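You operate a simulated robot arm through the tools that you are given. There is no shell and no other tool. Be economical: measure what you need, move in short steps, check, and stop when the job is done.

You are at the controls of a simulated robot arm. One attempt, no reset.

JOB
Turn the pointer to 0, lock the stand, then tighten the two bolts whose numbers stand askew.

The check looks at the end state, three seconds after you hand in, the way a careful person would. Anything else that was tipped, shoved, dropped, spilled or broken makes it a failure.

ROBOT AND FRAMES
A 7-joint arm with a two-finger parallel gripper, fixed in place. Base frame: the origin is at the foot of the arm, x ahead of it, y to its left, z up. Lengths are in mm, angles in degrees, forces in N, time in s.
With the tool pointing down near the work surface it reaches from about 100 to 580 mm from the base axis. Its first joint turns from -66.0 to 66.0 degrees. Payload 1.57 kg.
The tool frame sits at the grasp point between the pads (the TCP): z along the fingers, y along the line on which they close. The tips reach 30 mm beyond it. The gripper opens to 110 mm. The fingers are 24 mm wide and 12 mm thick; the gripper's body (48 by 112 mm) begins 78 mm behind the TCP.
Orientation is that of the tool frame in the base frame, as a unit quaternion [x, y, z, w]. With the fingers straight down and closing along the base's y, the tool's x points along the base's -x, its y along +y and its z along -z.

CONTROLS
- The arm moves only by the tool step_arm. Its argument "rows" is a list of rows, each an object (a shift or turn left out is 0, a gripper value left out holds the last) with "dp": the shift along the tool's x, y, z in mm, a list of three; "rotation": the turn, a rotation vector about the tool's x, y, z in degrees, a list of three; "jaw": the opening, from 0 (shut) to 1 (fully open). In form: [{"dp": [dx, dy, dz], "rotation": [rx, ry, rz], "jaw": jaw}, ...]. A call has 1 to 8 rows; each row shifts and turns the commanded pose from where the row before left it, along the tool's axes as they then stand. Rows are played at 5 a second. More than 50 mm and 8.6 degrees between two rows, or a gripper value outside its range, and nothing of the call is played. Where a pose cannot be reached the arm comes as near as it can. A force on the tool above 40 N (or 10 N above the force at the start of the call, whichever is more), or a blocked arm, ends the call early, and 0.2 s more pass. The fingers move at their own pace (about 108 mm/s each) and stop on an object; they squeeze with about 39 N. The grip force told is the motor's: it shows also when the fingers shut on nothing. Time passes only in rows, and 0.2 s behind the last, so rows that do not move let the fingers close. It gives the time, the measured TCP pose, the force on the tool (base axes), the opening and the grip force at its end, in the units of the frame above (readings bear some noise).
- Cameras (640 x 400 px; columns grow to the right, rows downward): "scene" is fixed at [156.9, -382, 1428.8]; the picture's right is [0.85, -0.52, 0.00], its down [-0.17, -0.27, -0.95] and it looks along [0.49, 0.81, -0.32] (base axes); focal length 310 px, centre (320, 200). "wrist" rides on the gripper at [70, 16, -141] in the tool frame; the picture's right is [-0.23, 0.97, 0.00], its down [-0.86, -0.20, -0.48] and it looks along [-0.47, -0.11, 0.88] (tool axes); focal length 222 px, centre (320, 200). There is no depth. A picture from a camera that has moved, and an enlarged one, comes with that camera's place and axes in the base frame and with its lens.
- camera(camera): a new picture of that camera. The clock stands still meanwhile.
- enlarge(camera, box): a new picture of the part [left, top, right, bottom] of that camera's present view, enlarged. The clock stands still meanwhile.
- hand_in(): hands the job in; it is judged then, once.

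Work in short steps. Places have to be worked out from the pictures, the camera data and where the tool is seen: move nearer, look again, correct. Check each grasp and each placing, and mend what went wrong. You have 120 turns and 68 pictures in all, those below and enlarged ones among them. Open the gripper and draw the arm clear of the work before you hand the job in, unless the task says otherwise; then end with one line.

The tools are called after "Call:" by a JSON object that holds its "name" and its "arguments". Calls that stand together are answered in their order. step_arm: Moves the arm, as the interface text tells. Its arguments: {"type":"object","properties":{"rows":{"type":"array","items":{"type":"object","properties":{"dp":{"type":"array","items":{"type":"number"}},"rotation":{"type":"array","items":{"type":"number"}},"jaw":{"type":"number"}}}}},"required":["rows"]} The other tools are called the same way: camera (camera) takes a picture; enlarge (camera, box) takes an enlarged picture of a part of a camera's view; hand_in () hands the job in.

At the start:

```text
time_s: 0.0
ee_pos: [348.5, 103.9, 1277.2]
ee_rot: [0.0, 1.0, 0.0, 0.0]
force: [-0.6, -0.8, 0.0]
gripper_width: 110.1
grip_force: 0.1
```

scene: 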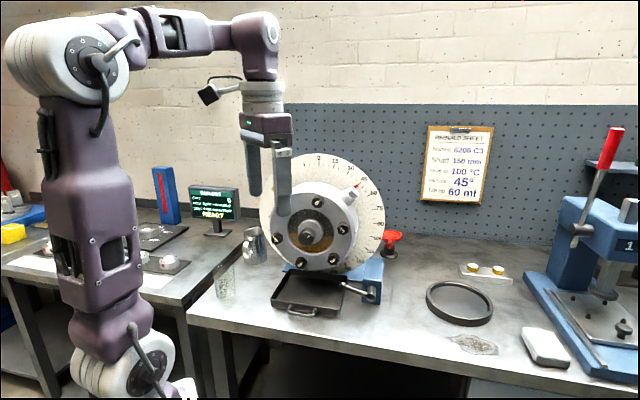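
wrist: 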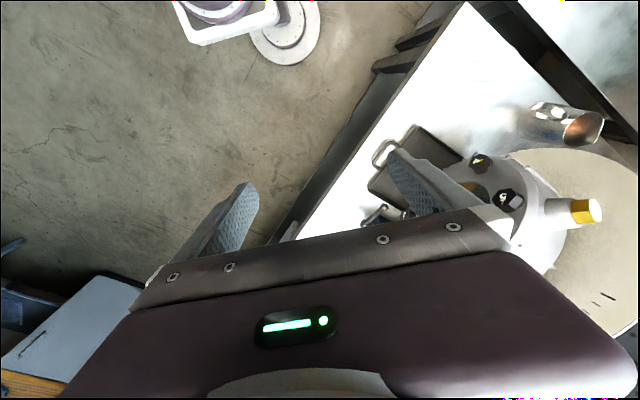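

The scene shows a dial plate with a flange/housing with bolts. I enlarge it to see the details.

Call:
{"name": "enlarge", "arguments": {"camera": "scene", "box": [250, 140, 400, 234]}}

Call:
{"name": "enlarge", "arguments": {"camera": "scene", "box": [250, 220, 400, 314]}}

Call:
{"name": "enlarge", "arguments": {"camera": "wrist", "box": [360, 80, 640, 255]}}

```text
4.26 times, centred on (325, 187) of scene
camera zoom: at [156.9, -382.0, 1428.8], right [0.85, -0.52, 0.0], down [-0.17, -0.27, -0.95], along [0.49, 0.81, -0.32], focal length 1319 px, centre (299, 255)
```

zoom: 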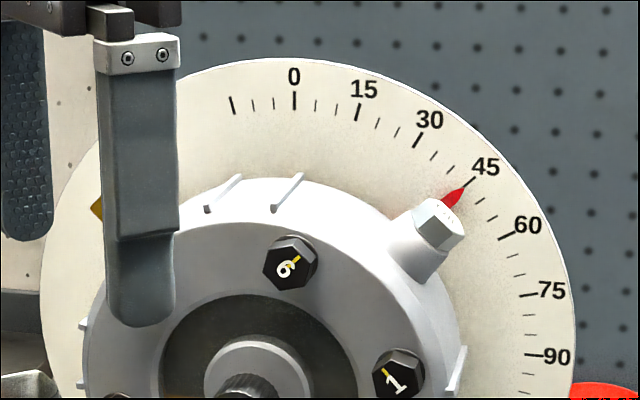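

```text
4.26 times, centred on (325, 267) of scene
camera zoom: at [156.9, -382.0, 1428.8], right [0.85, -0.52, 0.0], down [-0.17, -0.27, -0.95], along [0.49, 0.81, -0.32], focal length 1319 px, centre (299, -85)
```

zoom: 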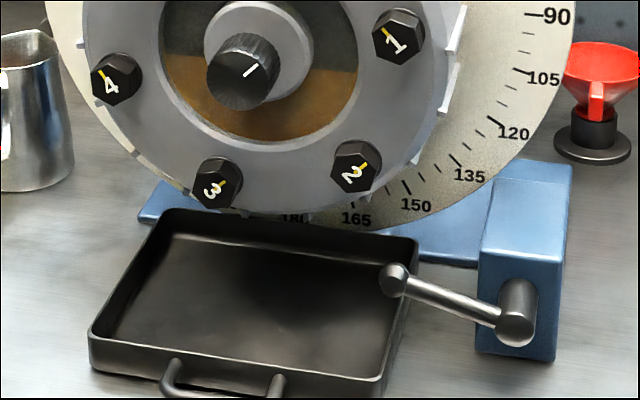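

```text
2.29 times, centred on (500, 168) of wrist
camera zoom: at [278.1, 119.7, 1418.3], right [0.23, 0.97, 0.0], down [0.86, -0.2, 0.48], along [0.47, -0.11, -0.88], focal length 508 px, centre (-91, 274)
```

zoom: 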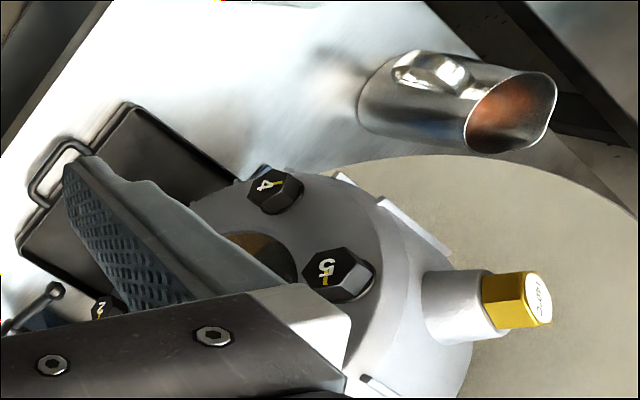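

The stand looks farther and lower than the note suggests (housing centre about (528, 286, 1077), axis about 43° off x). I look at the clipboard, screen and lever for instructions.

Call:
{"name": "enlarge", "arguments": {"camera": "scene", "box": [415, 118, 500, 210]}}

Call:
{"name": "enlarge", "arguments": {"camera": "scene", "box": [330, 260, 394, 310]}}

Call:
{"name": "enlarge", "arguments": {"camera": "scene", "box": [140, 160, 250, 230]}}

```text
4.35 times, centred on (458, 164) of scene
camera zoom: at [156.9, -382.0, 1428.8], right [0.85, -0.52, 0.0], down [-0.17, -0.27, -0.95], along [0.49, 0.81, -0.32], focal length 1347 px, centre (-278, 356)
```

zoom: 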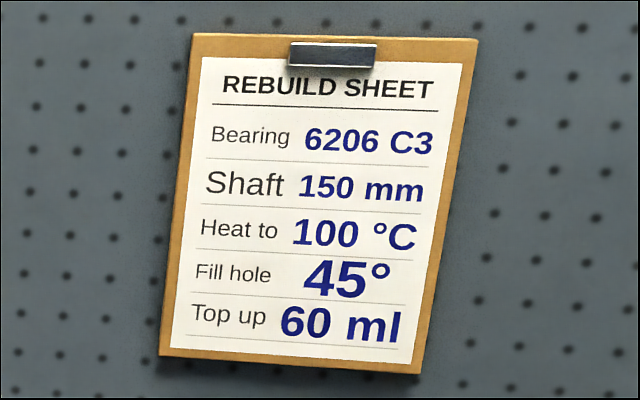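

```text
8.00 times, centred on (362, 285) of scene
camera zoom: at [156.9, -382.0, 1428.8], right [0.85, -0.52, 0.0], down [-0.17, -0.27, -0.95], along [0.49, 0.81, -0.32], focal length 2479 px, centre (-16, -480)
```

zoom: 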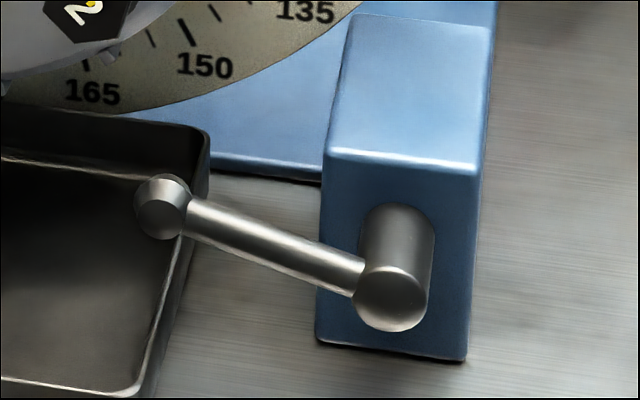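

```text
5.71 times, centred on (195, 195) of scene
camera zoom: at [156.9, -382.0, 1428.8], right [0.85, -0.52, 0.0], down [-0.17, -0.27, -0.95], along [0.49, 0.81, -0.32], focal length 1771 px, centre (1034, 229)
```

zoom: 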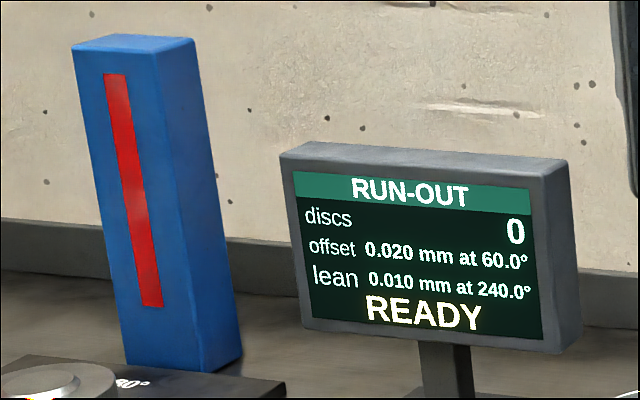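

The lever, not yet marked, points to the left. I yaw the tool about 43° toward the dial, then pitch it up so the wrist camera views the face.

Call:
{"name": "step_arm", "arguments": {"rows": [{"rotation": [0, 0, -8]}, {"rotation": [0, 0, -8]}, {"rotation": [0, 0, -8]}, {"rotation": [0, 0, -8]}, {"rotation": [0, 0, -8]}, {"rotation": [0, 0, -3]}, {"rotation": [0, -8, 0]}, {"rotation": [0, -8, 0]}]}}

Call:
{"name": "step_arm", "arguments": {"rows": [{"rotation": [0, -8, 0]}, {"rotation": [0, -8, 0]}, {"rotation": [0, -8, 0]}, {"rotation": [0, -8, 0]}, {"rotation": [0, -8, 0]}, {"rotation": [0, -8, 0]}]}}

Call:
{"name": "camera", "arguments": {"camera": "wrist"}}

```text
time_s: 1.8
ee_pos: [349.7, 102.9, 1278.0]
ee_rot: [-0.363, 0.921, 0.052, 0.13]
force: [-0.8, -0.1, -0.4]
gripper_width: 109.8
grip_force: 0.1
```

```text
time_s: 3.2
ee_pos: [349.2, 102.9, 1278.8]
ee_rot: [-0.311, 0.788, 0.195, 0.494]
force: [-0.4, -0.5, -0.8]
gripper_width: 110.1
grip_force: 0.1
```

```text
59 pictures are left
camera wrist: at [221.5, 7.7, 1276.0], right [-0.59, 0.78, 0.2], down [0.09, -0.19, 0.98], along [0.8, 0.6, 0.04], focal length 222 px, centre (320, 200)
```

wrist: 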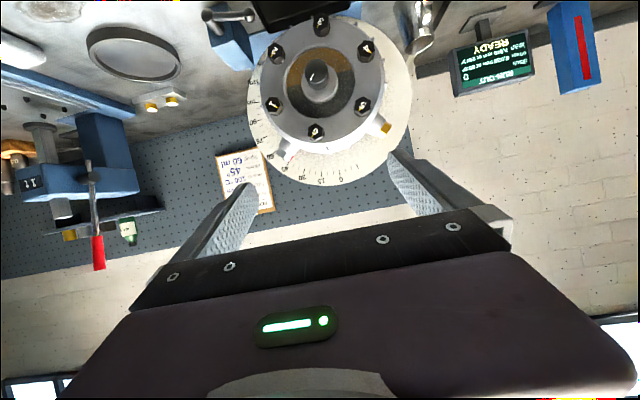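

The wrist view is upside down but frontal to the dial. I enlarge it to read the bolts, pointer and lever.

Call:
{"name": "enlarge", "arguments": {"camera": "wrist", "box": [240, 0, 416, 110]}}

Call:
{"name": "enlarge", "arguments": {"camera": "wrist", "box": [240, 80, 416, 190]}}

```text
3.64 times, centred on (328, 55) of wrist
camera zoom: at [221.5, 7.7, 1276.0], right [-0.59, 0.78, 0.2], down [0.09, -0.19, 0.98], along [0.8, 0.6, 0.04], focal length 808 px, centre (291, 727)
```

zoom: 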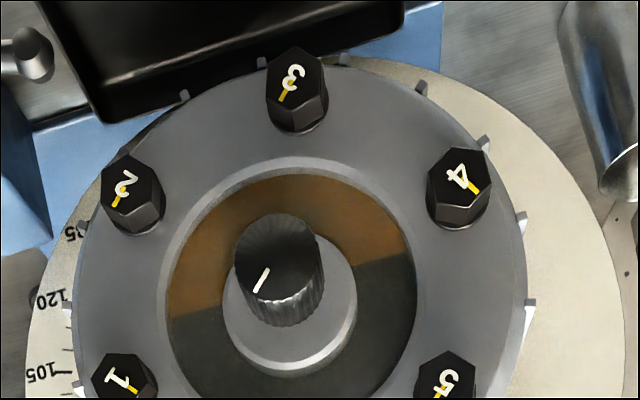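

```text
3.64 times, centred on (328, 135) of wrist
camera zoom: at [221.5, 7.7, 1276.0], right [-0.59, 0.78, 0.2], down [0.09, -0.19, 0.98], along [0.8, 0.6, 0.04], focal length 808 px, centre (291, 436)
```

zoom: 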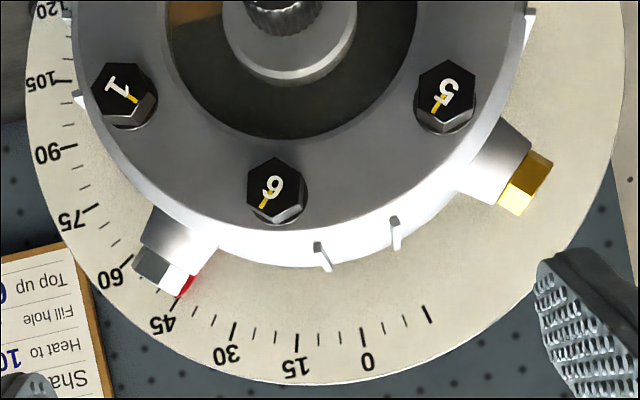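

Triangulation of both views agrees: bolt-circle centre C≈(538, 303.5, 1065), axis along (.73,.683,0), pointer boss at about (655, 266, 1175), dial plane about 45 mm behind it. Bolts 1 and 4 are the askew ones. I finish the pitch, then roll 45° to straddle the boss tangentially.

Call:
{"name": "step_arm", "arguments": {"rows": [{"rotation": [0, -8, 0]}, {"rotation": [0, -8, 0]}, {"rotation": [0, -8, 0]}, {"rotation": [0, -2, 0]}]}}

Call:
{"name": "step_arm", "arguments": {"rows": [{"rotation": [0, 0, 8]}, {"rotation": [0, 0, 8]}, {"rotation": [0, 0, 8]}, {"rotation": [0, 0, 8]}, {"rotation": [0, 0, 8]}, {"rotation": [0, 0, 5]}]}}

Call:
{"name": "step_arm", "arguments": {"rows": [{"dp": [2, -34, 0]}, {"dp": [2, -34, 0]}, {"dp": [2, -34, 30]}, {"dp": [2, -35, 40]}, {"dp": [0, 0, 40]}, {"dp": [0, 0, 40]}]}}

Call:
{"name": "camera", "arguments": {"camera": "wrist"}}

Call:
{"name": "camera", "arguments": {"camera": "scene"}}

```text
time_s: 4.2
ee_pos: [342.8, 92.9, 1295.1]
ee_rot: [-0.26, 0.659, 0.259, 0.656]
force: [0.0, -0.3, -0.4]
gripper_width: 109.9
grip_force: 0.0
out of reach, approached as far as the arm can: row 3, 4
```

```text
time_s: 5.6
ee_pos: [341.8, 91.0, 1296.2]
ee_rot: [0.013, 0.708, 0.49, 0.508]
force: [-1.2, 1.2, 0.1]
gripper_width: 109.9
grip_force: 0.0
```

```text
refused: row 4 steps farther than a row can; nothing moved
```

```text
56 pictures are left
camera wrist: at [196.3, 40.5, 1257.0], right [-0.36, 0.39, 0.85], down [0.16, -0.87, 0.46], along [0.92, 0.3, 0.25], focal length 222 px, centre (320, 200)
```

wrist: 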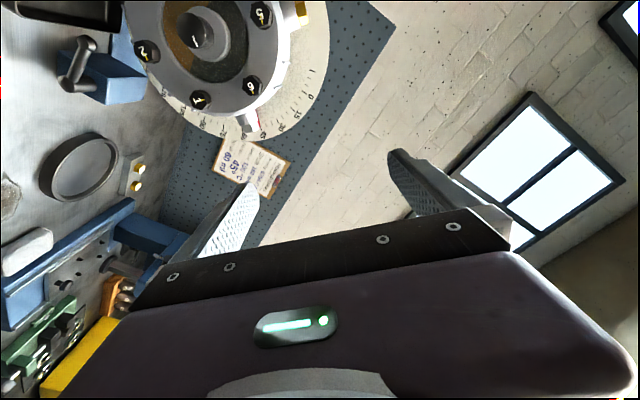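

```text
55 pictures are left
```

scene: 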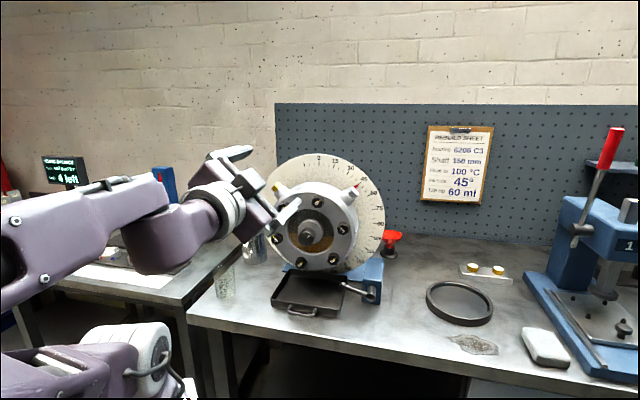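

The monitor on the left table seems to be in a different place; I enlarge to see whether the arm touched it.

Call:
{"name": "enlarge", "arguments": {"camera": "scene", "box": [0, 130, 280, 305]}}

```text
2.29 times, centred on (140, 218) of scene
camera zoom: at [156.9, -382.0, 1428.8], right [0.85, -0.52, 0.0], down [-0.17, -0.27, -0.95], along [0.49, 0.81, -0.32], focal length 708 px, centre (731, 160)
```

zoom: 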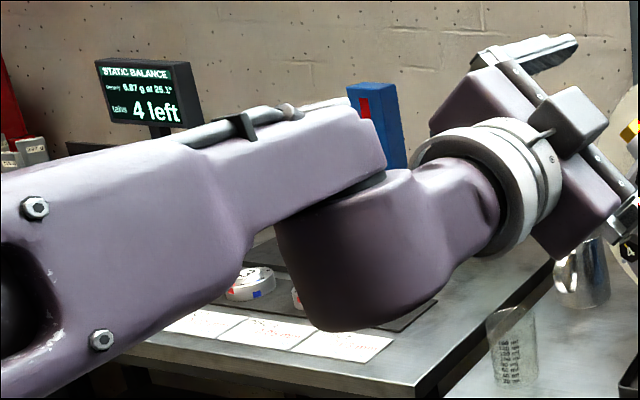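

That is a second, previously hidden monitor; nothing was touched. The tool is now level and rolled; I shift sideways to the boss line, then advance to a standoff.

Call:
{"name": "step_arm", "arguments": {"rows": [{"dp": [6, -36, 20]}, {"dp": [6, -37, 20]}, {"dp": [6, -37, 20]}, {"dp": [6, -37, 20]}, {"dp": [0, 0, 40]}, {"dp": [0, 0, 40]}, {"dp": [0, 0, 40]}]}}

Call:
{"name": "camera", "arguments": {"camera": "wrist"}}

Call:
{"name": "camera", "arguments": {"camera": "scene"}}

```text
time_s: 7.2
ee_pos: [371.4, 18.3, 1244.6]
ee_rot: [0.012, 0.707, 0.492, 0.508]
force: [0.2, 0.5, 0.3]
gripper_width: 109.8
grip_force: 0.1
out of reach, approached as far as the arm can: row 1, 2, 3, 4, 5, 6, 7
```

```text
53 pictures are left
camera wrist: at [225.8, -33.5, 1206.2], right [-0.36, 0.39, 0.85], down [0.16, -0.87, 0.46], along [0.92, 0.3, 0.25], focal length 222 px, centre (320, 200)
```

wrist: 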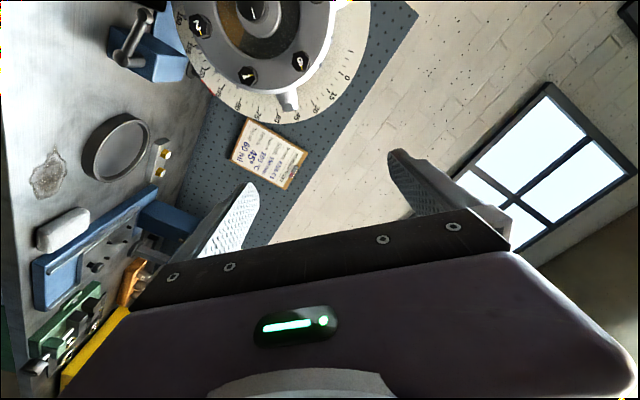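

```text
52 pictures are left
```

scene: 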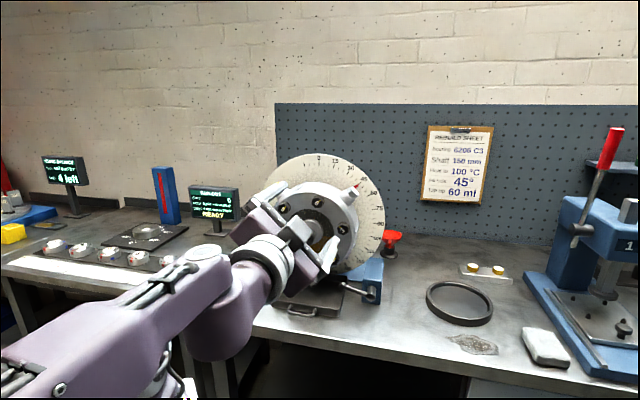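

The arm hit a limit and did not advance. I test a pure forward move from here.

Call:
{"name": "step_arm", "arguments": {"rows": [{"dp": [0, 0, 30]}, {"dp": [0, 0, 30]}, {"dp": [0, 0, 30]}]}}

```text
time_s: 8.0
ee_pos: [371.5, 17.9, 1244.9]
ee_rot: [0.011, 0.707, 0.491, 0.509]
force: [-0.5, -0.7, -0.6]
gripper_width: 109.9
grip_force: 0.1
out of reach, approached as far as the arm can: row 1, 2, 3
```

Still stuck: a joint limit in this configuration. I roll back to 0° and pitch down a bit, then try going forward.

Call:
{"name": "step_arm", "arguments": {"rows": [{"rotation": [0, 0, -8]}, {"rotation": [0, 0, -8]}, {"rotation": [0, 0, -8]}, {"rotation": [0, 0, -8]}, {"rotation": [0, 0, -8]}, {"rotation": [0, 0, -5]}]}}

Call:
{"name": "step_arm", "arguments": {"rows": [{"dp": [0, 0, 30]}, {"dp": [0, 0, 30]}, {"dp": [0, 0, 30]}]}}

```text
time_s: 9.4
ee_pos: [371.2, 18.5, 1246.1]
ee_rot: [-0.26, 0.658, 0.259, 0.658]
force: [-0.4, 0.4, 0.8]
gripper_width: 109.8
grip_force: 0.0
```

```text
time_s: 10.2
ee_pos: [371.6, 20.9, 1247.1]
ee_rot: [-0.259, 0.659, 0.259, 0.657]
force: [0.1, -0.3, -0.7]
gripper_width: 110.0
grip_force: 0.1
out of reach, approached as far as the arm can: row 1, 2, 3
```

Roll is not the cause. I pitch the tool down 26° and try forward along the horizontal.

Call:
{"name": "step_arm", "arguments": {"rows": [{"rotation": [0, 8, 0]}, {"rotation": [0, 8, 0]}, {"rotation": [0, 8, 0]}, {"rotation": [0, 2, 0]}, {"dp": [-13, 0, 27]}, {"dp": [-13, 0, 27]}, {"dp": [-13, 0, 27]}]}}

Call:
{"name": "camera", "arguments": {"camera": "scene"}}

```text
time_s: 11.8
ee_pos: [437.9, 83.1, 1245.3]
ee_rot: [-0.312, 0.789, 0.195, 0.493]
force: [0.5, -0.6, 1.7]
gripper_width: 110.1
grip_force: 0.0
```

```text
51 pictures are left
```

scene: 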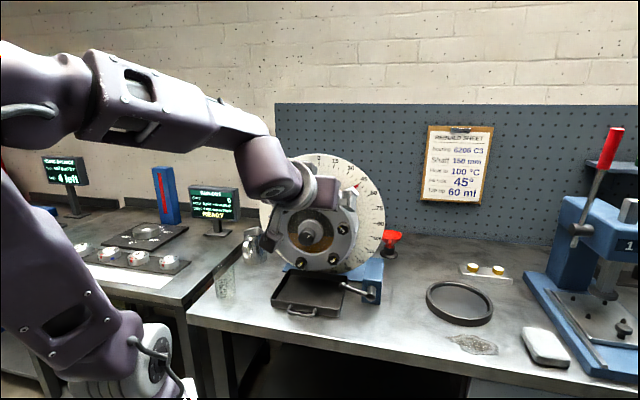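

It moves when pitched down. I extend forward at this pitch, then pitch up at the longer reach.

Call:
{"name": "step_arm", "arguments": {"rows": [{"dp": [-7, -4, 38]}, {"dp": [-7, -4, 38]}, {"dp": [-7, -4, 38]}, {"dp": [-7, -4, 38]}]}}

Call:
{"name": "step_arm", "arguments": {"rows": [{"rotation": [0, -8, 0]}, {"rotation": [0, -8, 0]}, {"rotation": [0, -8, 0]}, {"rotation": [0, -2, 0]}]}}

Call:
{"name": "camera", "arguments": {"camera": "scene"}}

```text
time_s: 12.8
ee_pos: [557.3, 172.5, 1204.0]
ee_rot: [-0.311, 0.789, 0.194, 0.494]
force: [0.4, 0.7, -0.6]
gripper_width: 110.0
grip_force: 0.0
```

```text
time_s: 13.8
ee_pos: [557.0, 171.9, 1205.7]
ee_rot: [-0.259, 0.657, 0.259, 0.658]
force: [-0.6, -0.5, -0.5]
gripper_width: 110.0
grip_force: 0.1
```

```text
50 pictures are left
```

scene: 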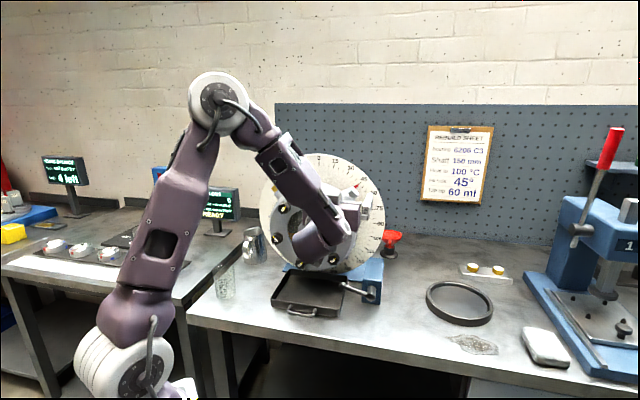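

Level and reachable here (a≈525, u≈254). I roll 45° and lower to the boss line, then look.

Call:
{"name": "step_arm", "arguments": {"rows": [{"rotation": [0, 0, 8]}, {"rotation": [0, 0, 8]}, {"rotation": [0, 0, 8]}, {"rotation": [0, 0, 8]}, {"rotation": [0, 0, 8]}, {"rotation": [0, 0, 5]}, {"dp": [22, -22, 0]}]}}

Call:
{"name": "camera", "arguments": {"camera": "wrist"}}

```text
time_s: 15.4
ee_pos: [555.5, 170.9, 1173.2]
ee_rot: [0.014, 0.707, 0.492, 0.508]
force: [0.2, 0.4, 0.2]
gripper_width: 109.8
grip_force: 0.0
```

```text
49 pictures are left
camera wrist: at [410.1, 121.0, 1134.5], right [-0.36, 0.39, 0.85], down [0.16, -0.87, 0.46], along [0.92, 0.3, 0.25], focal length 222 px, centre (320, 200)
```

wrist: 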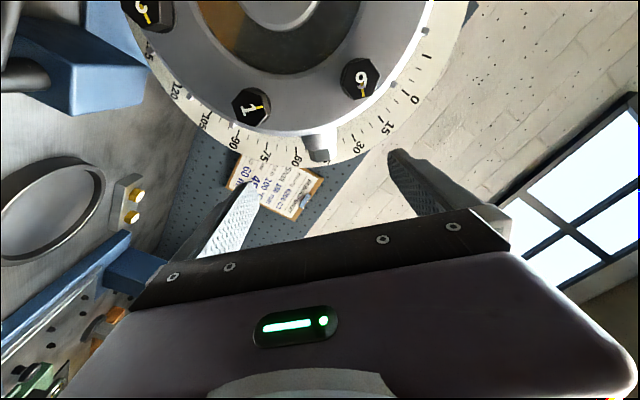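

The boss cap sits centred between the fingers as predicted. I move slightly inward to the boss body (r≈143) and advance 90 mm, then check.

Call:
{"name": "step_arm", "arguments": {"rows": [{"dp": [10, 0, 0]}, {"dp": [0, 0, 30]}, {"dp": [0, 0, 30]}, {"dp": [0, 0, 30]}]}}

Call:
{"name": "camera", "arguments": {"camera": "wrist"}}

Call:
{"name": "enlarge", "arguments": {"camera": "scene", "box": [260, 140, 400, 228]}}

```text
time_s: 16.4
ee_pos: [617.6, 239.0, 1167.3]
ee_rot: [0.012, 0.707, 0.49, 0.509]
force: [0.8, 0.1, -0.2]
gripper_width: 110.0
grip_force: 0.1
```

```text
48 pictures are left
camera wrist: at [471.6, 187.2, 1128.2], right [-0.36, 0.39, 0.85], down [0.16, -0.87, 0.46], along [0.92, 0.3, 0.25], focal length 222 px, centre (320, 200)
```

wrist: 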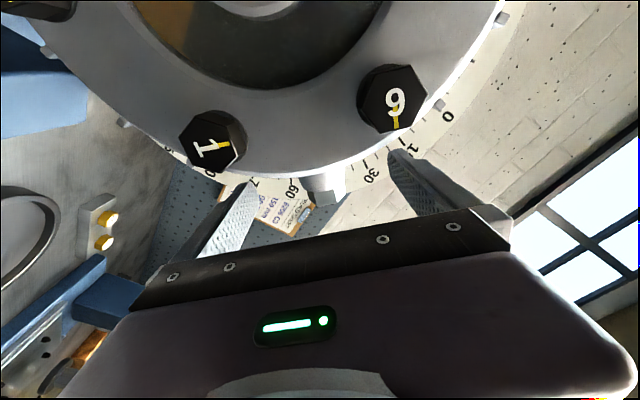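

```text
4.55 times, centred on (330, 184) of scene
camera zoom: at [156.9, -382.0, 1428.8], right [0.85, -0.52, 0.0], down [-0.17, -0.27, -0.95], along [0.49, 0.81, -0.32], focal length 1409 px, centre (274, 273)
```

zoom: 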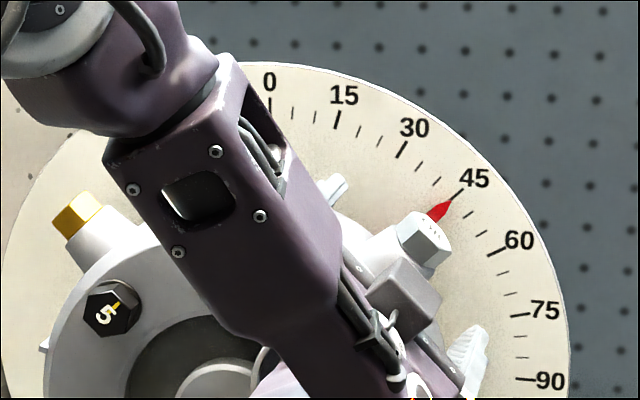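

Clear so far. Advance 32 mm more and close on the boss.

Call:
{"name": "step_arm", "arguments": {"rows": [{"dp": [0, 0, 16]}, {"dp": [0, 0, 16]}, {"jaw": 0.6}, {}]}}

Call:
{"name": "camera", "arguments": {"camera": "wrist"}}

Call:
{"name": "enlarge", "arguments": {"camera": "scene", "box": [320, 150, 400, 200]}}

```text
time_s: 17.4
ee_pos: [641.2, 261.5, 1167.0]
ee_rot: [0.013, 0.707, 0.491, 0.509]
force: [-0.3, 0.1, -0.1]
gripper_width: 65.9
grip_force: 0.0
```

```text
46 pictures are left
camera wrist: at [495.0, 208.9, 1128.1], right [-0.36, 0.39, 0.85], down [0.16, -0.87, 0.46], along [0.92, 0.3, 0.25], focal length 222 px, centre (320, 200)
```

wrist: 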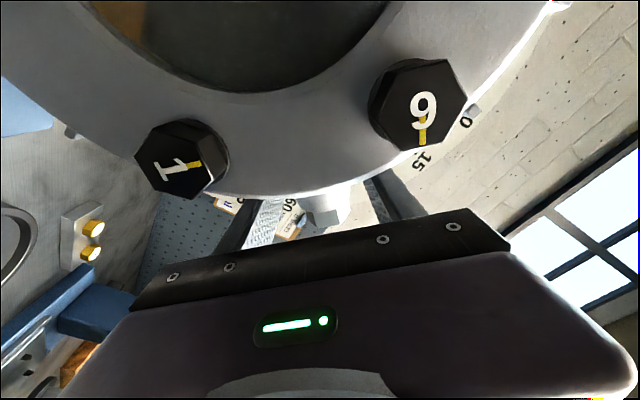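

```text
8.00 times, centred on (360, 175) of scene
camera zoom: at [156.9, -382.0, 1428.8], right [0.85, -0.52, 0.0], down [-0.17, -0.27, -0.95], along [0.49, 0.81, -0.32], focal length 2479 px, centre (0, 400)
```

zoom: 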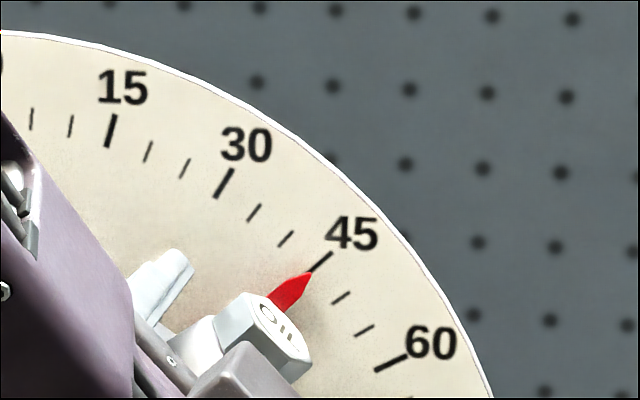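

Fingers straddle the boss. Close fully on it.

Call:
{"name": "step_arm", "arguments": {"rows": [{"jaw": 0.35}, {"jaw": 0.2}, {"jaw": 0.1}, {"jaw": 0.0}, {}]}}

Call:
{"name": "enlarge", "arguments": {"camera": "wrist", "box": [200, 130, 440, 280]}}

```text
time_s: 18.6
ee_pos: [638.6, 261.2, 1167.1]
ee_rot: [0.012, 0.706, 0.492, 0.509]
force: [-1.1, 2.9, 2.5]
gripper_width: 38.9
grip_force: 44.3
```

```text
2.67 times, centred on (320, 205) of wrist
camera zoom: at [494.9, 209.1, 1128.3], right [-0.36, 0.39, 0.85], down [0.16, -0.87, 0.46], along [0.92, 0.3, 0.25], focal length 592 px, centre (320, 187)
```

zoom: 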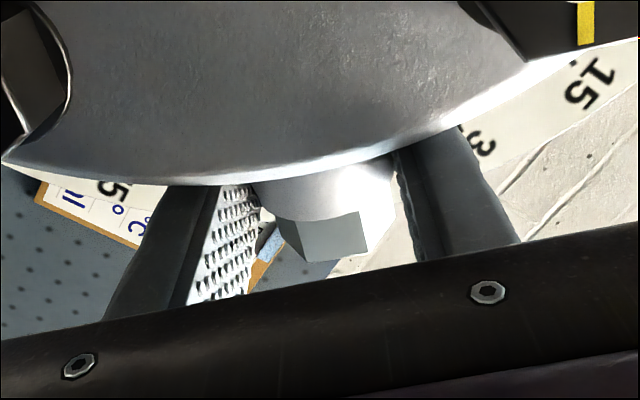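

Boss gripped (38.9 mm). TCP is at r≈142.6, φ≈44.5° from C. I swing it counter-clockwise along the arc, first 10°.

Call:
{"name": "step_arm", "arguments": {"rows": [{"dp": [0.54, 12.43, 0], "rotation": [0, 0, -5]}, {"dp": [0.54, 12.43, 0], "rotation": [0, 0, -5]}]}}

Call:
{"name": "enlarge", "arguments": {"camera": "scene", "box": [260, 140, 400, 228]}}

```text
time_s: 19.2
ee_pos: [626.8, 274.0, 1183.0]
ee_rot: [-0.048, 0.705, 0.445, 0.55]
force: [-14.8, -7.5, 3.5]
gripper_width: 38.9
grip_force: 44.3
```

```text
4.55 times, centred on (330, 184) of scene
camera zoom: at [156.3, -382.4, 1428.8], right [0.85, -0.52, 0.0], down [-0.17, -0.27, -0.95], along [0.49, 0.81, -0.32], focal length 1409 px, centre (274, 273)
```

zoom: 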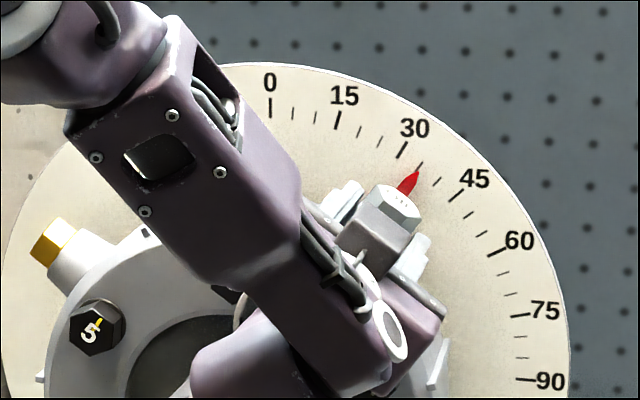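

The pointer went to 35°; forces are moderate. Continue 25° more.

Call:
{"name": "step_arm", "arguments": {"rows": [{"dp": [0.54, 12.43, 0], "rotation": [0, 0, -5]}, {"dp": [0.54, 12.43, 0], "rotation": [0, 0, -5]}, {"dp": [0.54, 12.43, 0], "rotation": [0, 0, -5]}, {"dp": [0.54, 12.43, 0], "rotation": [0, 0, -5]}, {"dp": [0.54, 12.43, 0], "rotation": [0, 0, -5]}]}}

Call:
{"name": "enlarge", "arguments": {"camera": "scene", "box": [260, 140, 400, 228]}}

```text
time_s: 20.4
ee_pos: [589.0, 315.2, 1206.8]
ee_rot: [-0.201, 0.678, 0.314, 0.634]
force: [-16.6, -17.3, 6.0]
gripper_width: 38.8
grip_force: 44.7
```

```text
4.55 times, centred on (330, 184) of scene
camera zoom: at [156.2, -382.7, 1428.7], right [0.85, -0.52, 0.0], down [-0.17, -0.27, -0.95], along [0.49, 0.81, -0.32], focal length 1409 px, centre (274, 273)
```

zoom: 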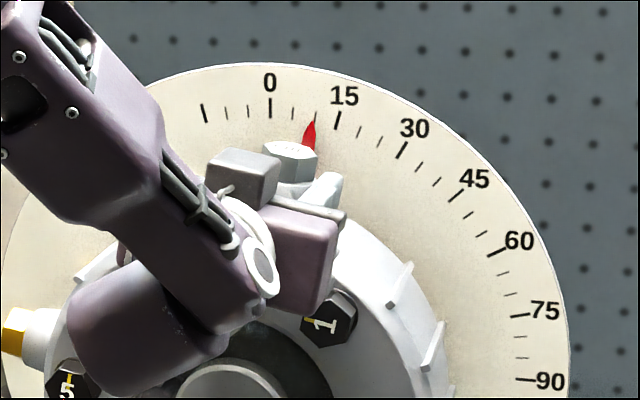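

Pointer reads 10°. Two more rows of 5°.

Call:
{"name": "step_arm", "arguments": {"rows": [{"dp": [0.54, 12.43, 0], "rotation": [0, 0, -5]}, {"dp": [0.54, 12.43, 0], "rotation": [0, 0, -5]}, {}]}}

Call:
{"name": "enlarge", "arguments": {"camera": "scene", "box": [285, 140, 365, 190]}}

```text
time_s: 21.2
ee_pos: [572.0, 332.1, 1208.5]
ee_rot: [-0.259, 0.659, 0.257, 0.658]
force: [-16.0, -24.7, -0.9]
gripper_width: 38.7
grip_force: 44.2
```

```text
8.00 times, centred on (325, 165) of scene
camera zoom: at [156.3, -382.9, 1428.6], right [0.85, -0.52, 0.0], down [-0.17, -0.27, -0.95], along [0.49, 0.81, -0.32], focal length 2479 px, centre (280, 480)
```

zoom: 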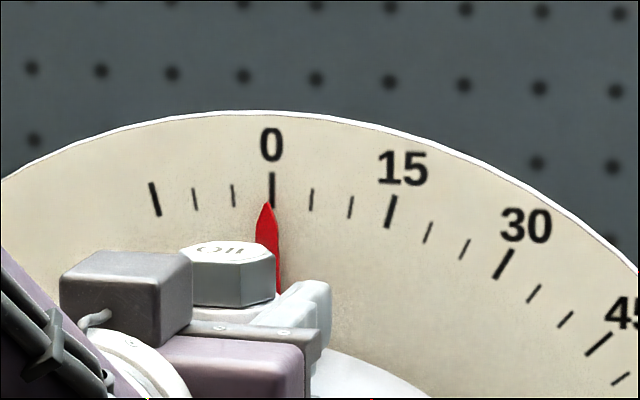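

The pointer stands at 0 (within parallax). I release gently, and check that it stays.

Call:
{"name": "step_arm", "arguments": {"rows": [{"jaw": 0.5}, {"jaw": 0.7}, {"jaw": 1.0}, {}]}}

Call:
{"name": "enlarge", "arguments": {"camera": "scene", "box": [285, 140, 365, 190]}}

Call:
{"name": "camera", "arguments": {"camera": "wrist"}}

```text
time_s: 22.2
ee_pos: [572.6, 334.0, 1208.0]
ee_rot: [-0.259, 0.658, 0.259, 0.658]
force: [0.7, 0.0, -0.8]
gripper_width: 110.0
grip_force: 0.1
```

```text
8.00 times, centred on (325, 165) of scene
camera zoom: at [156.9, -382.0, 1428.8], right [0.85, -0.52, 0.0], down [-0.17, -0.27, -0.95], along [0.49, 0.81, -0.32], focal length 2479 px, centre (280, 480)
```

zoom: 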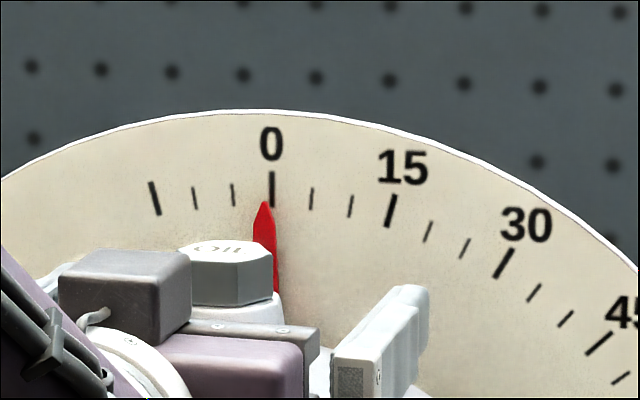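

```text
39 pictures are left
camera wrist: at [457.3, 250.0, 1137.6], right [-0.66, 0.71, 0.23], down [-0.21, -0.47, 0.86], along [0.72, 0.52, 0.47], focal length 222 px, centre (320, 200)
```

wrist: 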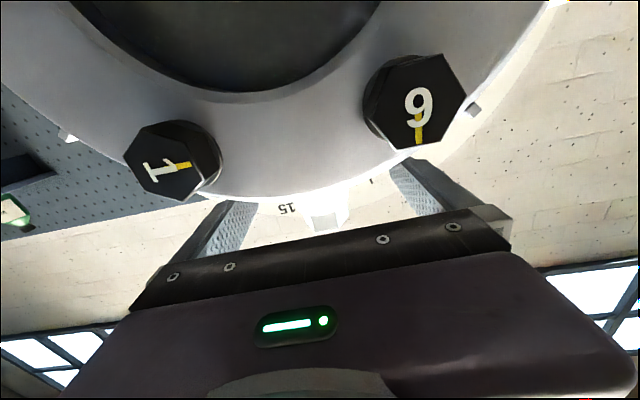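

It holds at 0. Next the lever: triangulated ball ≈(584, 209, 938), hub ≈(637, 152, 912). I retract, half-close the gripper, move right and down in front of the lever and look closely.

Call:
{"name": "step_arm", "arguments": {"rows": [{"dp": [0, 0, -40]}, {"dp": [0, 0, -40]}, {"dp": [0, 0, -40], "jaw": 0.4}, {"dp": [0, -40, 0]}, {"dp": [0, -40, 0]}, {"dp": [0, -40, 0]}]}}

Call:
{"name": "step_arm", "arguments": {"rows": [{"rotation": [0, 7, 0]}, {"rotation": [0, 7, 0]}, {"rotation": [0, 6, 0]}, {"dp": [38, 0, 14]}, {"dp": [38, 0, 14]}, {"dp": [38, 0, 14]}, {"dp": [38, 0, 14]}]}}

Call:
{"name": "camera", "arguments": {"camera": "wrist"}}

```text
time_s: 23.6
ee_pos: [566.2, 165.2, 1207.9]
ee_rot: [-0.259, 0.658, 0.259, 0.658]
force: [1.3, 0.6, 0.7]
gripper_width: 43.8
grip_force: 0.0
```

```text
time_s: 25.2
ee_pos: [567.8, 164.2, 1045.4]
ee_rot: [-0.301, 0.762, 0.21, 0.534]
force: [0.0, 0.0, 1.0]
gripper_width: 44.1
grip_force: 0.1
```

```text
38 pictures are left
camera wrist: at [441.2, 70.2, 1027.7], right [-0.61, 0.77, 0.21], down [0.02, -0.25, 0.97], along [0.79, 0.59, 0.14], focal length 222 px, centre (320, 200)
```

wrist: 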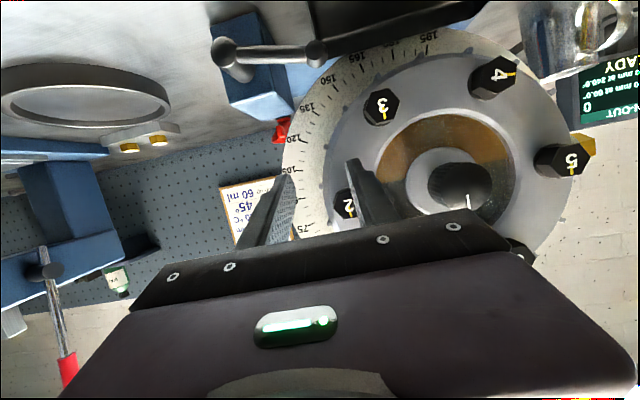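

The ball is confirmed at about (585, 208, 936), hub at (636, 153, 917). I enlarge the lever to look for marks.

Call:
{"name": "enlarge", "arguments": {"camera": "wrist", "box": [180, 0, 400, 137]}}

```text
2.91 times, centred on (290, 68) of wrist
camera zoom: at [441.2, 70.2, 1027.7], right [-0.61, 0.77, 0.21], down [0.02, -0.25, 0.97], along [0.79, 0.59, 0.14], focal length 646 px, centre (407, 582)
```

zoom: 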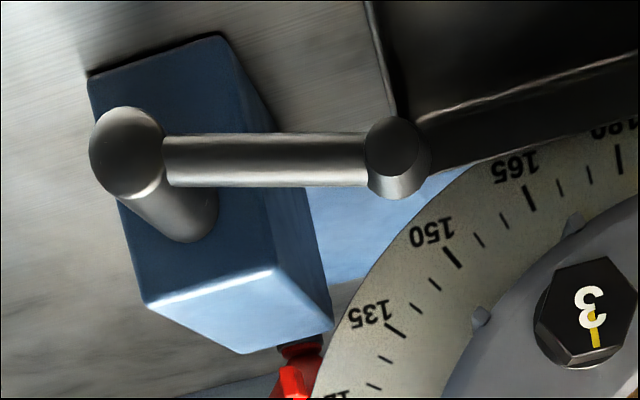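

No marks; down is blocked by tray/table, so clockwise (upward) should be the lock. I roll -90° so the fingers close vertically across the rod.

Call:
{"name": "step_arm", "arguments": {"rows": [{"rotation": [0, 0, -8]}, {"rotation": [0, 0, -8]}, {"rotation": [0, 0, -8]}, {"rotation": [0, 0, -8]}, {"rotation": [0, 0, -8]}, {"rotation": [0, 0, -8]}]}}

Call:
{"name": "step_arm", "arguments": {"rows": [{"rotation": [0, 0, -8]}, {"rotation": [0, 0, -8]}, {"rotation": [0, 0, -8]}, {"rotation": [0, 0, -8]}, {"rotation": [0, 0, -8]}, {"rotation": [0, 0, -2]}]}}

Call:
{"name": "step_arm", "arguments": {"rows": [{"dp": [2, 32, 0]}, {"dp": [3, 31, 0]}, {"dp": [3, 30, 0]}, {}]}}

Call:
{"name": "camera", "arguments": {"camera": "wrist"}}

Call:
{"name": "camera", "arguments": {"camera": "scene"}}

```text
time_s: 26.6
ee_pos: [566.3, 165.0, 1047.0]
ee_rot: [0.585, -0.574, 0.026, -0.573]
force: [0.1, -0.7, -0.8]
gripper_width: 44.1
grip_force: 0.0
```

```text
time_s: 27.9
ee_pos: [585.9, 183.2, 1046.1]
ee_rot: [0.747, -0.34, 0.226, -0.524]
force: [-28.8, -20.2, 0.0]
gripper_width: 33.5
grip_force: 0.0
out of reach, approached as far as the arm can: row 3, 4, 5
stopped in row 6: the force on the tool passed its limit (the readings are from after the stop); the commanded pose is now the measured one
```

```text
time_s: 28.9
ee_pos: [577.6, 185.2, 1003.6]
ee_rot: [0.749, -0.342, 0.225, -0.521]
force: [0.1, 0.9, 0.1]
gripper_width: 44.1
grip_force: 0.1
out of reach, approached as far as the arm can: row 1, 2, 3
```

```text
36 pictures are left
camera wrist: at [521.2, 40.6, 1036.7], right [-0.42, -0.05, -0.9], down [-0.84, 0.38, 0.37], along [0.33, 0.92, -0.2], focal length 222 px, centre (320, 200)
```

wrist: 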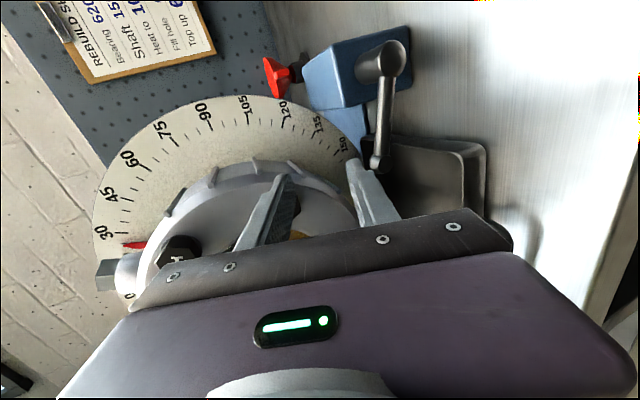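

```text
35 pictures are left
```

scene: 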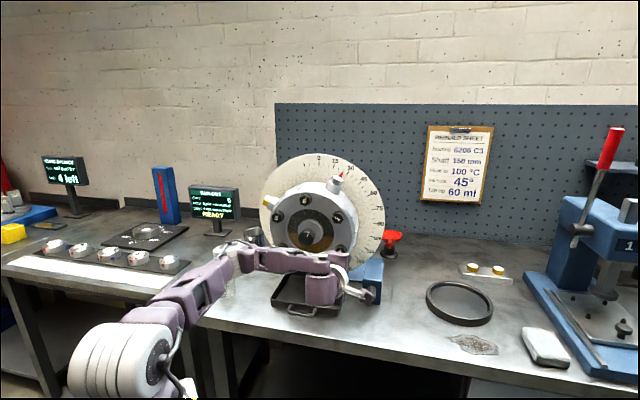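

The roll hit a joint limit, and the tool drifted against the housing, seemingly shifting the pointer a little. I back off, raise, and undo the roll.

Call:
{"name": "step_arm", "arguments": {"rows": [{"dp": [0, -20, -30]}, {"dp": [0, -30, -30]}, {"rotation": [0, 0, 8]}, {"rotation": [0, 0, 8]}, {"rotation": [0, 0, 8]}, {"rotation": [0, 0, 8]}, {"rotation": [0, 0, 8]}, {"rotation": [0, 0, 8]}]}}

Call:
{"name": "step_arm", "arguments": {"rows": [{"rotation": [0, 0, 8]}, {"rotation": [0, 0, 8]}, {"rotation": [0, 0, 8]}, {"rotation": [0, 0, 8]}, {"rotation": [0, 0, 8]}]}}

Call:
{"name": "camera", "arguments": {"camera": "scene"}}

Call:
{"name": "enlarge", "arguments": {"camera": "scene", "box": [285, 140, 365, 190]}}

```text
time_s: 30.8
ee_pos: [574.9, 191.9, 1070.7]
ee_rot: [-0.545, 0.614, 0.008, 0.571]
force: [0.6, 0.2, -0.3]
gripper_width: 44.1
grip_force: 0.1
out of reach, approached as far as the arm can: row 1, 2
```

```text
time_s: 31.9
ee_pos: [575.6, 192.2, 1071.4]
ee_rot: [-0.301, 0.763, 0.202, 0.535]
force: [0.0, 0.1, 0.9]
gripper_width: 44.0
grip_force: 0.0
```

```text
34 pictures are left
```

scene: 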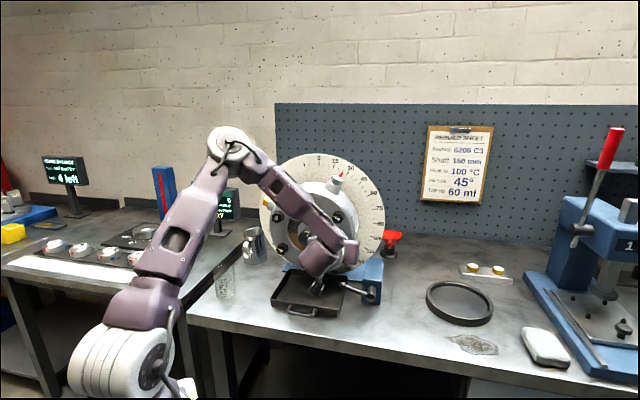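

```text
8.00 times, centred on (325, 165) of scene
camera zoom: at [156.9, -382.0, 1428.8], right [0.85, -0.52, 0.0], down [-0.17, -0.27, -0.95], along [0.49, 0.81, -0.32], focal length 2479 px, centre (280, 480)
```

zoom: 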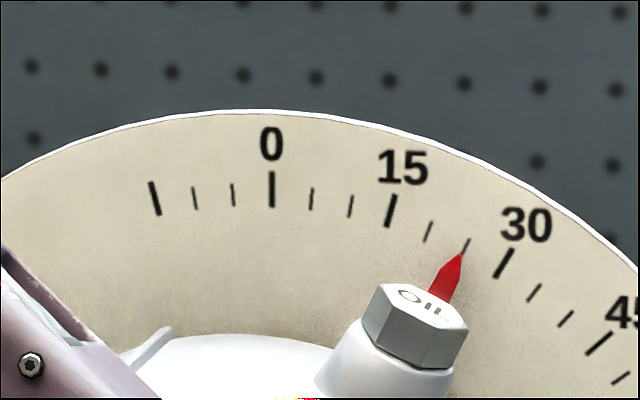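

The pointer now stands at 25°, so I must redo it. I retract, level, raise, roll 25° and line up on the boss again.

Call:
{"name": "step_arm", "arguments": {"rows": [{"dp": [0, 0, -36]}, {"dp": [-38, 0, -14]}, {"dp": [-38, 0, -14]}, {"dp": [-38, 0, -14]}, {"rotation": [0, -7, 0]}, {"rotation": [0, -7, 0]}, {"rotation": [0, -6, 0]}, {}]}}

Call:
{"name": "step_arm", "arguments": {"rows": [{"rotation": [0, 0, 8], "jaw": 1.0}, {"rotation": [0, 0, 8]}, {"rotation": [0, 0, 8]}, {"rotation": [0, 0, 1]}]}}

```text
time_s: 33.8
ee_pos: [549.1, 171.4, 1205.1]
ee_rot: [-0.264, 0.658, 0.252, 0.659]
force: [0.2, -0.3, 0.2]
gripper_width: 44.1
grip_force: 0.0
```

```text
time_s: 34.8
ee_pos: [550.6, 170.7, 1204.6]
ee_rot: [-0.113, 0.7, 0.387, 0.589]
force: [-0.3, 0.2, 0.8]
gripper_width: 110.0
grip_force: 0.1
```

Now shift over the boss line and advance to the previous depth.

Call:
{"name": "step_arm", "arguments": {"rows": [{"dp": [28, 37, 0]}, {"dp": [0, 0, 35]}, {"dp": [0, 0, 35]}, {"dp": [0, 0, 30]}]}}

Call:
{"name": "camera", "arguments": {"camera": "wrist"}}

```text
time_s: 35.8
ee_pos: [592.0, 273.2, 1193.6]
ee_rot: [-0.113, 0.7, 0.387, 0.589]
force: [0.3, 0.7, -0.4]
gripper_width: 109.9
grip_force: 0.0
```

```text
32 pictures are left
camera wrist: at [458.1, 209.2, 1136.8], right [-0.54, 0.59, 0.61], down [0.01, -0.71, 0.7], along [0.84, 0.38, 0.38], focal length 222 px, centre (320, 200)
```

wrist: 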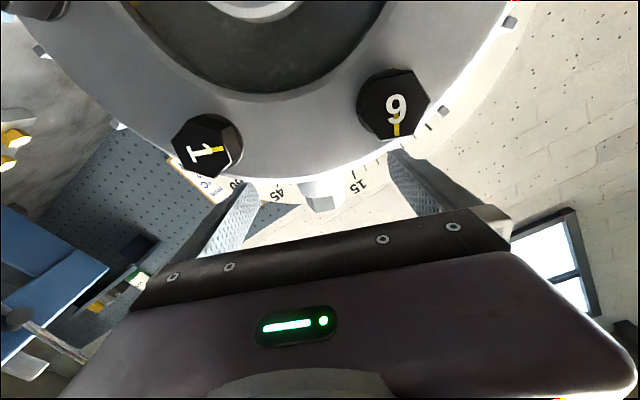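

Aligned as before. Advance, close, and swing 25° counter-clockwise.

Call:
{"name": "step_arm", "arguments": {"rows": [{"dp": [0, 0, 14]}, {"dp": [0, 0, 14], "jaw": 0.6}, {"jaw": 0.3}, {"jaw": 0.1}, {"jaw": 0.0}, {}, {}]}}

Call:
{"name": "step_arm", "arguments": {"rows": [{"dp": [0.54, 12.43, 0], "rotation": [0, 0, -5]}, {"dp": [0.54, 12.43, 0], "rotation": [0, 0, -5]}, {"dp": [0.54, 12.43, 0], "rotation": [0, 0, -5]}, {"dp": [0.54, 12.43, 0], "rotation": [0, 0, -5]}, {"dp": [0.54, 12.43, 0], "rotation": [0, 0, -5]}, {}]}}

Call:
{"name": "enlarge", "arguments": {"camera": "scene", "box": [285, 140, 365, 190]}}

```text
time_s: 37.4
ee_pos: [612.7, 291.4, 1194.1]
ee_rot: [-0.113, 0.7, 0.387, 0.59]
force: [-0.5, 5.5, 3.2]
gripper_width: 39.2
grip_force: 44.1
```

```text
time_s: 38.8
ee_pos: [571.0, 334.8, 1205.5]
ee_rot: [-0.264, 0.658, 0.251, 0.659]
force: [-16.9, -14.9, 3.4]
gripper_width: 38.7
grip_force: 44.3
```

```text
8.00 times, centred on (325, 165) of scene
camera zoom: at [156.2, -382.6, 1428.7], right [0.85, -0.52, 0.0], down [-0.17, -0.27, -0.95], along [0.49, 0.81, -0.32], focal length 2479 px, centre (280, 480)
```

zoom: 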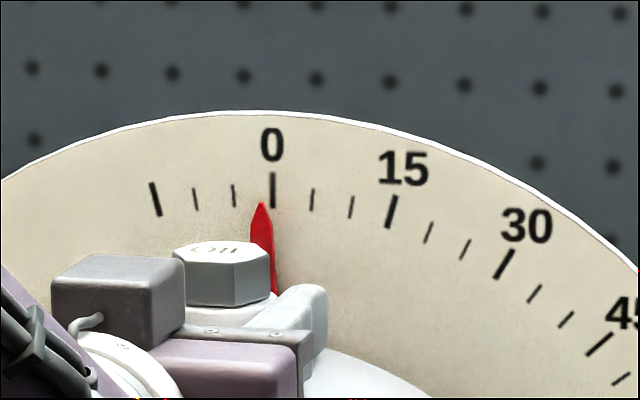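

Apparent reading is about -1°; part is parallax. I turn back 0.8° and release.

Call:
{"name": "step_arm", "arguments": {"rows": [{"dp": [0, -2.0, 0], "rotation": [0, 0, 0.8]}, {}, {"jaw": 0.5}, {"jaw": 1.0}, {}, {}]}}

Call:
{"name": "enlarge", "arguments": {"camera": "scene", "box": [285, 140, 365, 190]}}

```text
time_s: 40.1
ee_pos: [573.0, 333.4, 1206.7]
ee_rot: [-0.258, 0.66, 0.256, 0.657]
force: [0.9, -0.4, -0.6]
gripper_width: 109.6
grip_force: 0.0
```

```text
8.00 times, centred on (325, 165) of scene
camera zoom: at [156.9, -382.0, 1428.8], right [0.85, -0.52, 0.0], down [-0.17, -0.27, -0.95], along [0.49, 0.81, -0.32], focal length 2479 px, centre (280, 480)
```

zoom: 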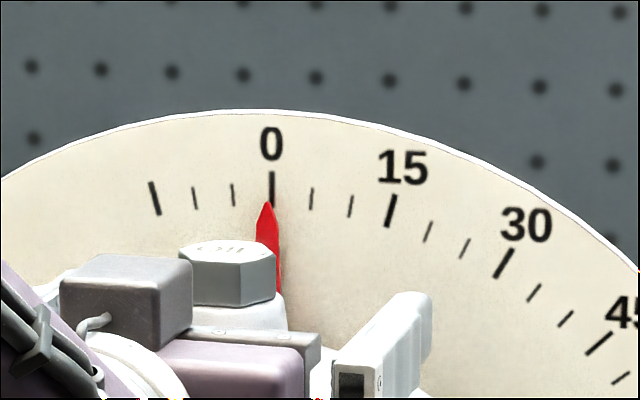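

Pointer at 0. Now I retract, move right, close the jaw, pitch down 25° (keeping roll 0), and descend in front of the lever.

Call:
{"name": "step_arm", "arguments": {"rows": [{"dp": [0, 0, -40]}, {"dp": [0, 0, -40]}, {"dp": [0, 0, -40], "jaw": 0.0}, {"dp": [0, -42, 0]}, {"dp": [0, -42, 0]}, {"dp": [0, -41, 0]}]}}

Call:
{"name": "step_arm", "arguments": {"rows": [{"rotation": [0, 8, 0]}, {"rotation": [0, 8, 0]}, {"rotation": [0, 8, 0]}, {"dp": [39.4, 0, 16.2]}, {"dp": [39.4, 0, 16.2]}, {"dp": [39.4, 0, 16.2]}, {"dp": [39.4, 0, 16.2]}]}}

Call:
{"name": "step_arm", "arguments": {"rows": [{"dp": [39.4, 0, 16.2]}, {"dp": [30, 0, 12]}, {}]}}

Call:
{"name": "camera", "arguments": {"camera": "wrist"}}

Call:
{"name": "camera", "arguments": {"camera": "scene"}}

```text
time_s: 41.5
ee_pos: [569.9, 158.5, 1207.4]
ee_rot: [-0.259, 0.661, 0.256, 0.656]
force: [-0.9, 0.4, 0.3]
gripper_width: 0.3
grip_force: 21.3
```

```text
time_s: 43.1
ee_pos: [565.3, 155.3, 1036.4]
ee_rot: [-0.306, 0.783, 0.196, 0.505]
force: [0.6, 0.0, 0.5]
gripper_width: 0.0
grip_force: 21.1
```

```text
time_s: 44.0
ee_pos: [563.2, 155.5, 961.7]
ee_rot: [-0.306, 0.782, 0.196, 0.506]
force: [-0.6, 0.7, -0.9]
gripper_width: 0.0
grip_force: 21.1
```

```text
29 pictures are left
camera wrist: at [435.3, 60.3, 955.3], right [-0.59, 0.78, 0.2], down [0.07, -0.2, 0.98], along [0.8, 0.59, 0.06], focal length 222 px, centre (320, 200)
```

wrist: 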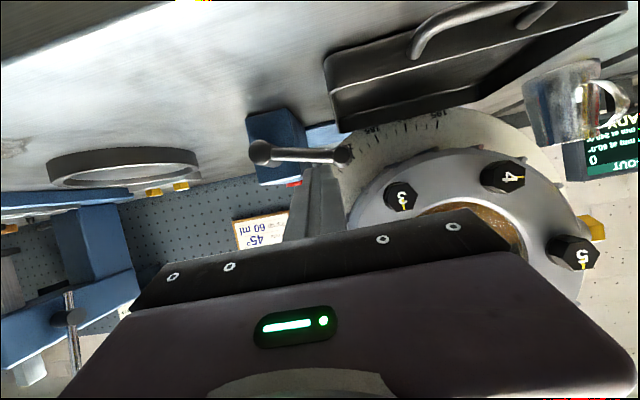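

```text
28 pictures are left
```

scene: 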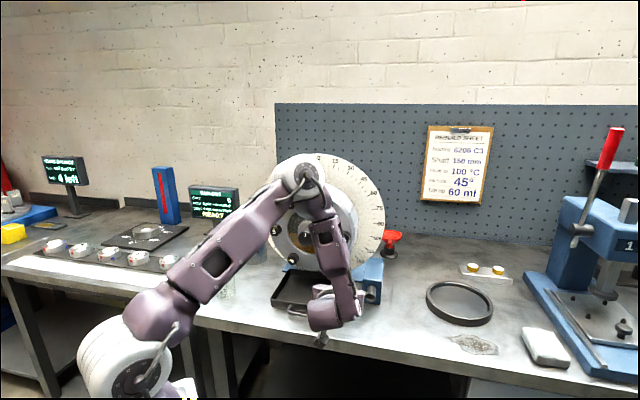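

The lever rod at u≈272 is about z 925. I descend to z≈904 in front of it, then go forward beneath the rod.

Call:
{"name": "step_arm", "arguments": {"rows": [{"dp": [27.5, 0, 9]}, {"dp": [27.5, 0, 9]}, {}]}}

Call:
{"name": "step_arm", "arguments": {"rows": [{"dp": [-7.5, 0, 16.5]}, {"dp": [-7.5, 0, 16.5]}, {"dp": [-7, 0, 16]}, {}]}}

Call:
{"name": "camera", "arguments": {"camera": "wrist"}}

Call:
{"name": "enlarge", "arguments": {"camera": "scene", "box": [300, 240, 400, 303]}}

```text
time_s: 44.8
ee_pos: [559.2, 150.1, 904.8]
ee_rot: [-0.307, 0.782, 0.197, 0.505]
force: [-1.4, 0.4, 0.0]
gripper_width: 0.0
grip_force: 21.4
```

```text
time_s: 45.8
ee_pos: [598.2, 185.9, 904.2]
ee_rot: [-0.305, 0.782, 0.197, 0.506]
force: [0.5, -0.1, -0.1]
gripper_width: 0.0
grip_force: 21.3
```

```text
27 pictures are left
camera wrist: at [471.0, 92.3, 898.0], right [-0.59, 0.78, 0.21], down [0.07, -0.2, 0.98], along [0.8, 0.59, 0.06], focal length 222 px, centre (320, 200)
```

wrist: 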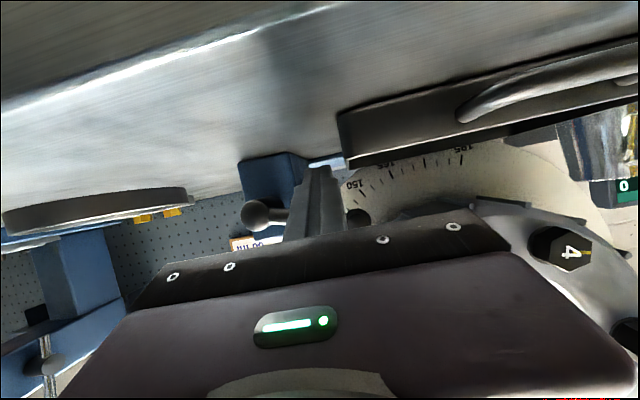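

```text
6.35 times, centred on (350, 272) of scene
camera zoom: at [156.9, -382.0, 1428.8], right [0.85, -0.52, 0.0], down [-0.17, -0.27, -0.95], along [0.49, 0.81, -0.32], focal length 1968 px, centre (130, -254)
```

zoom: 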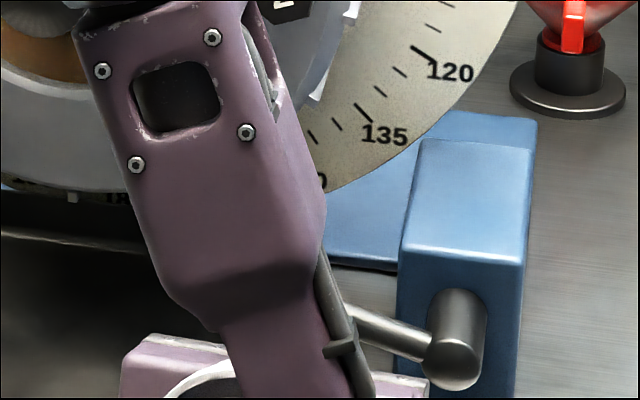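

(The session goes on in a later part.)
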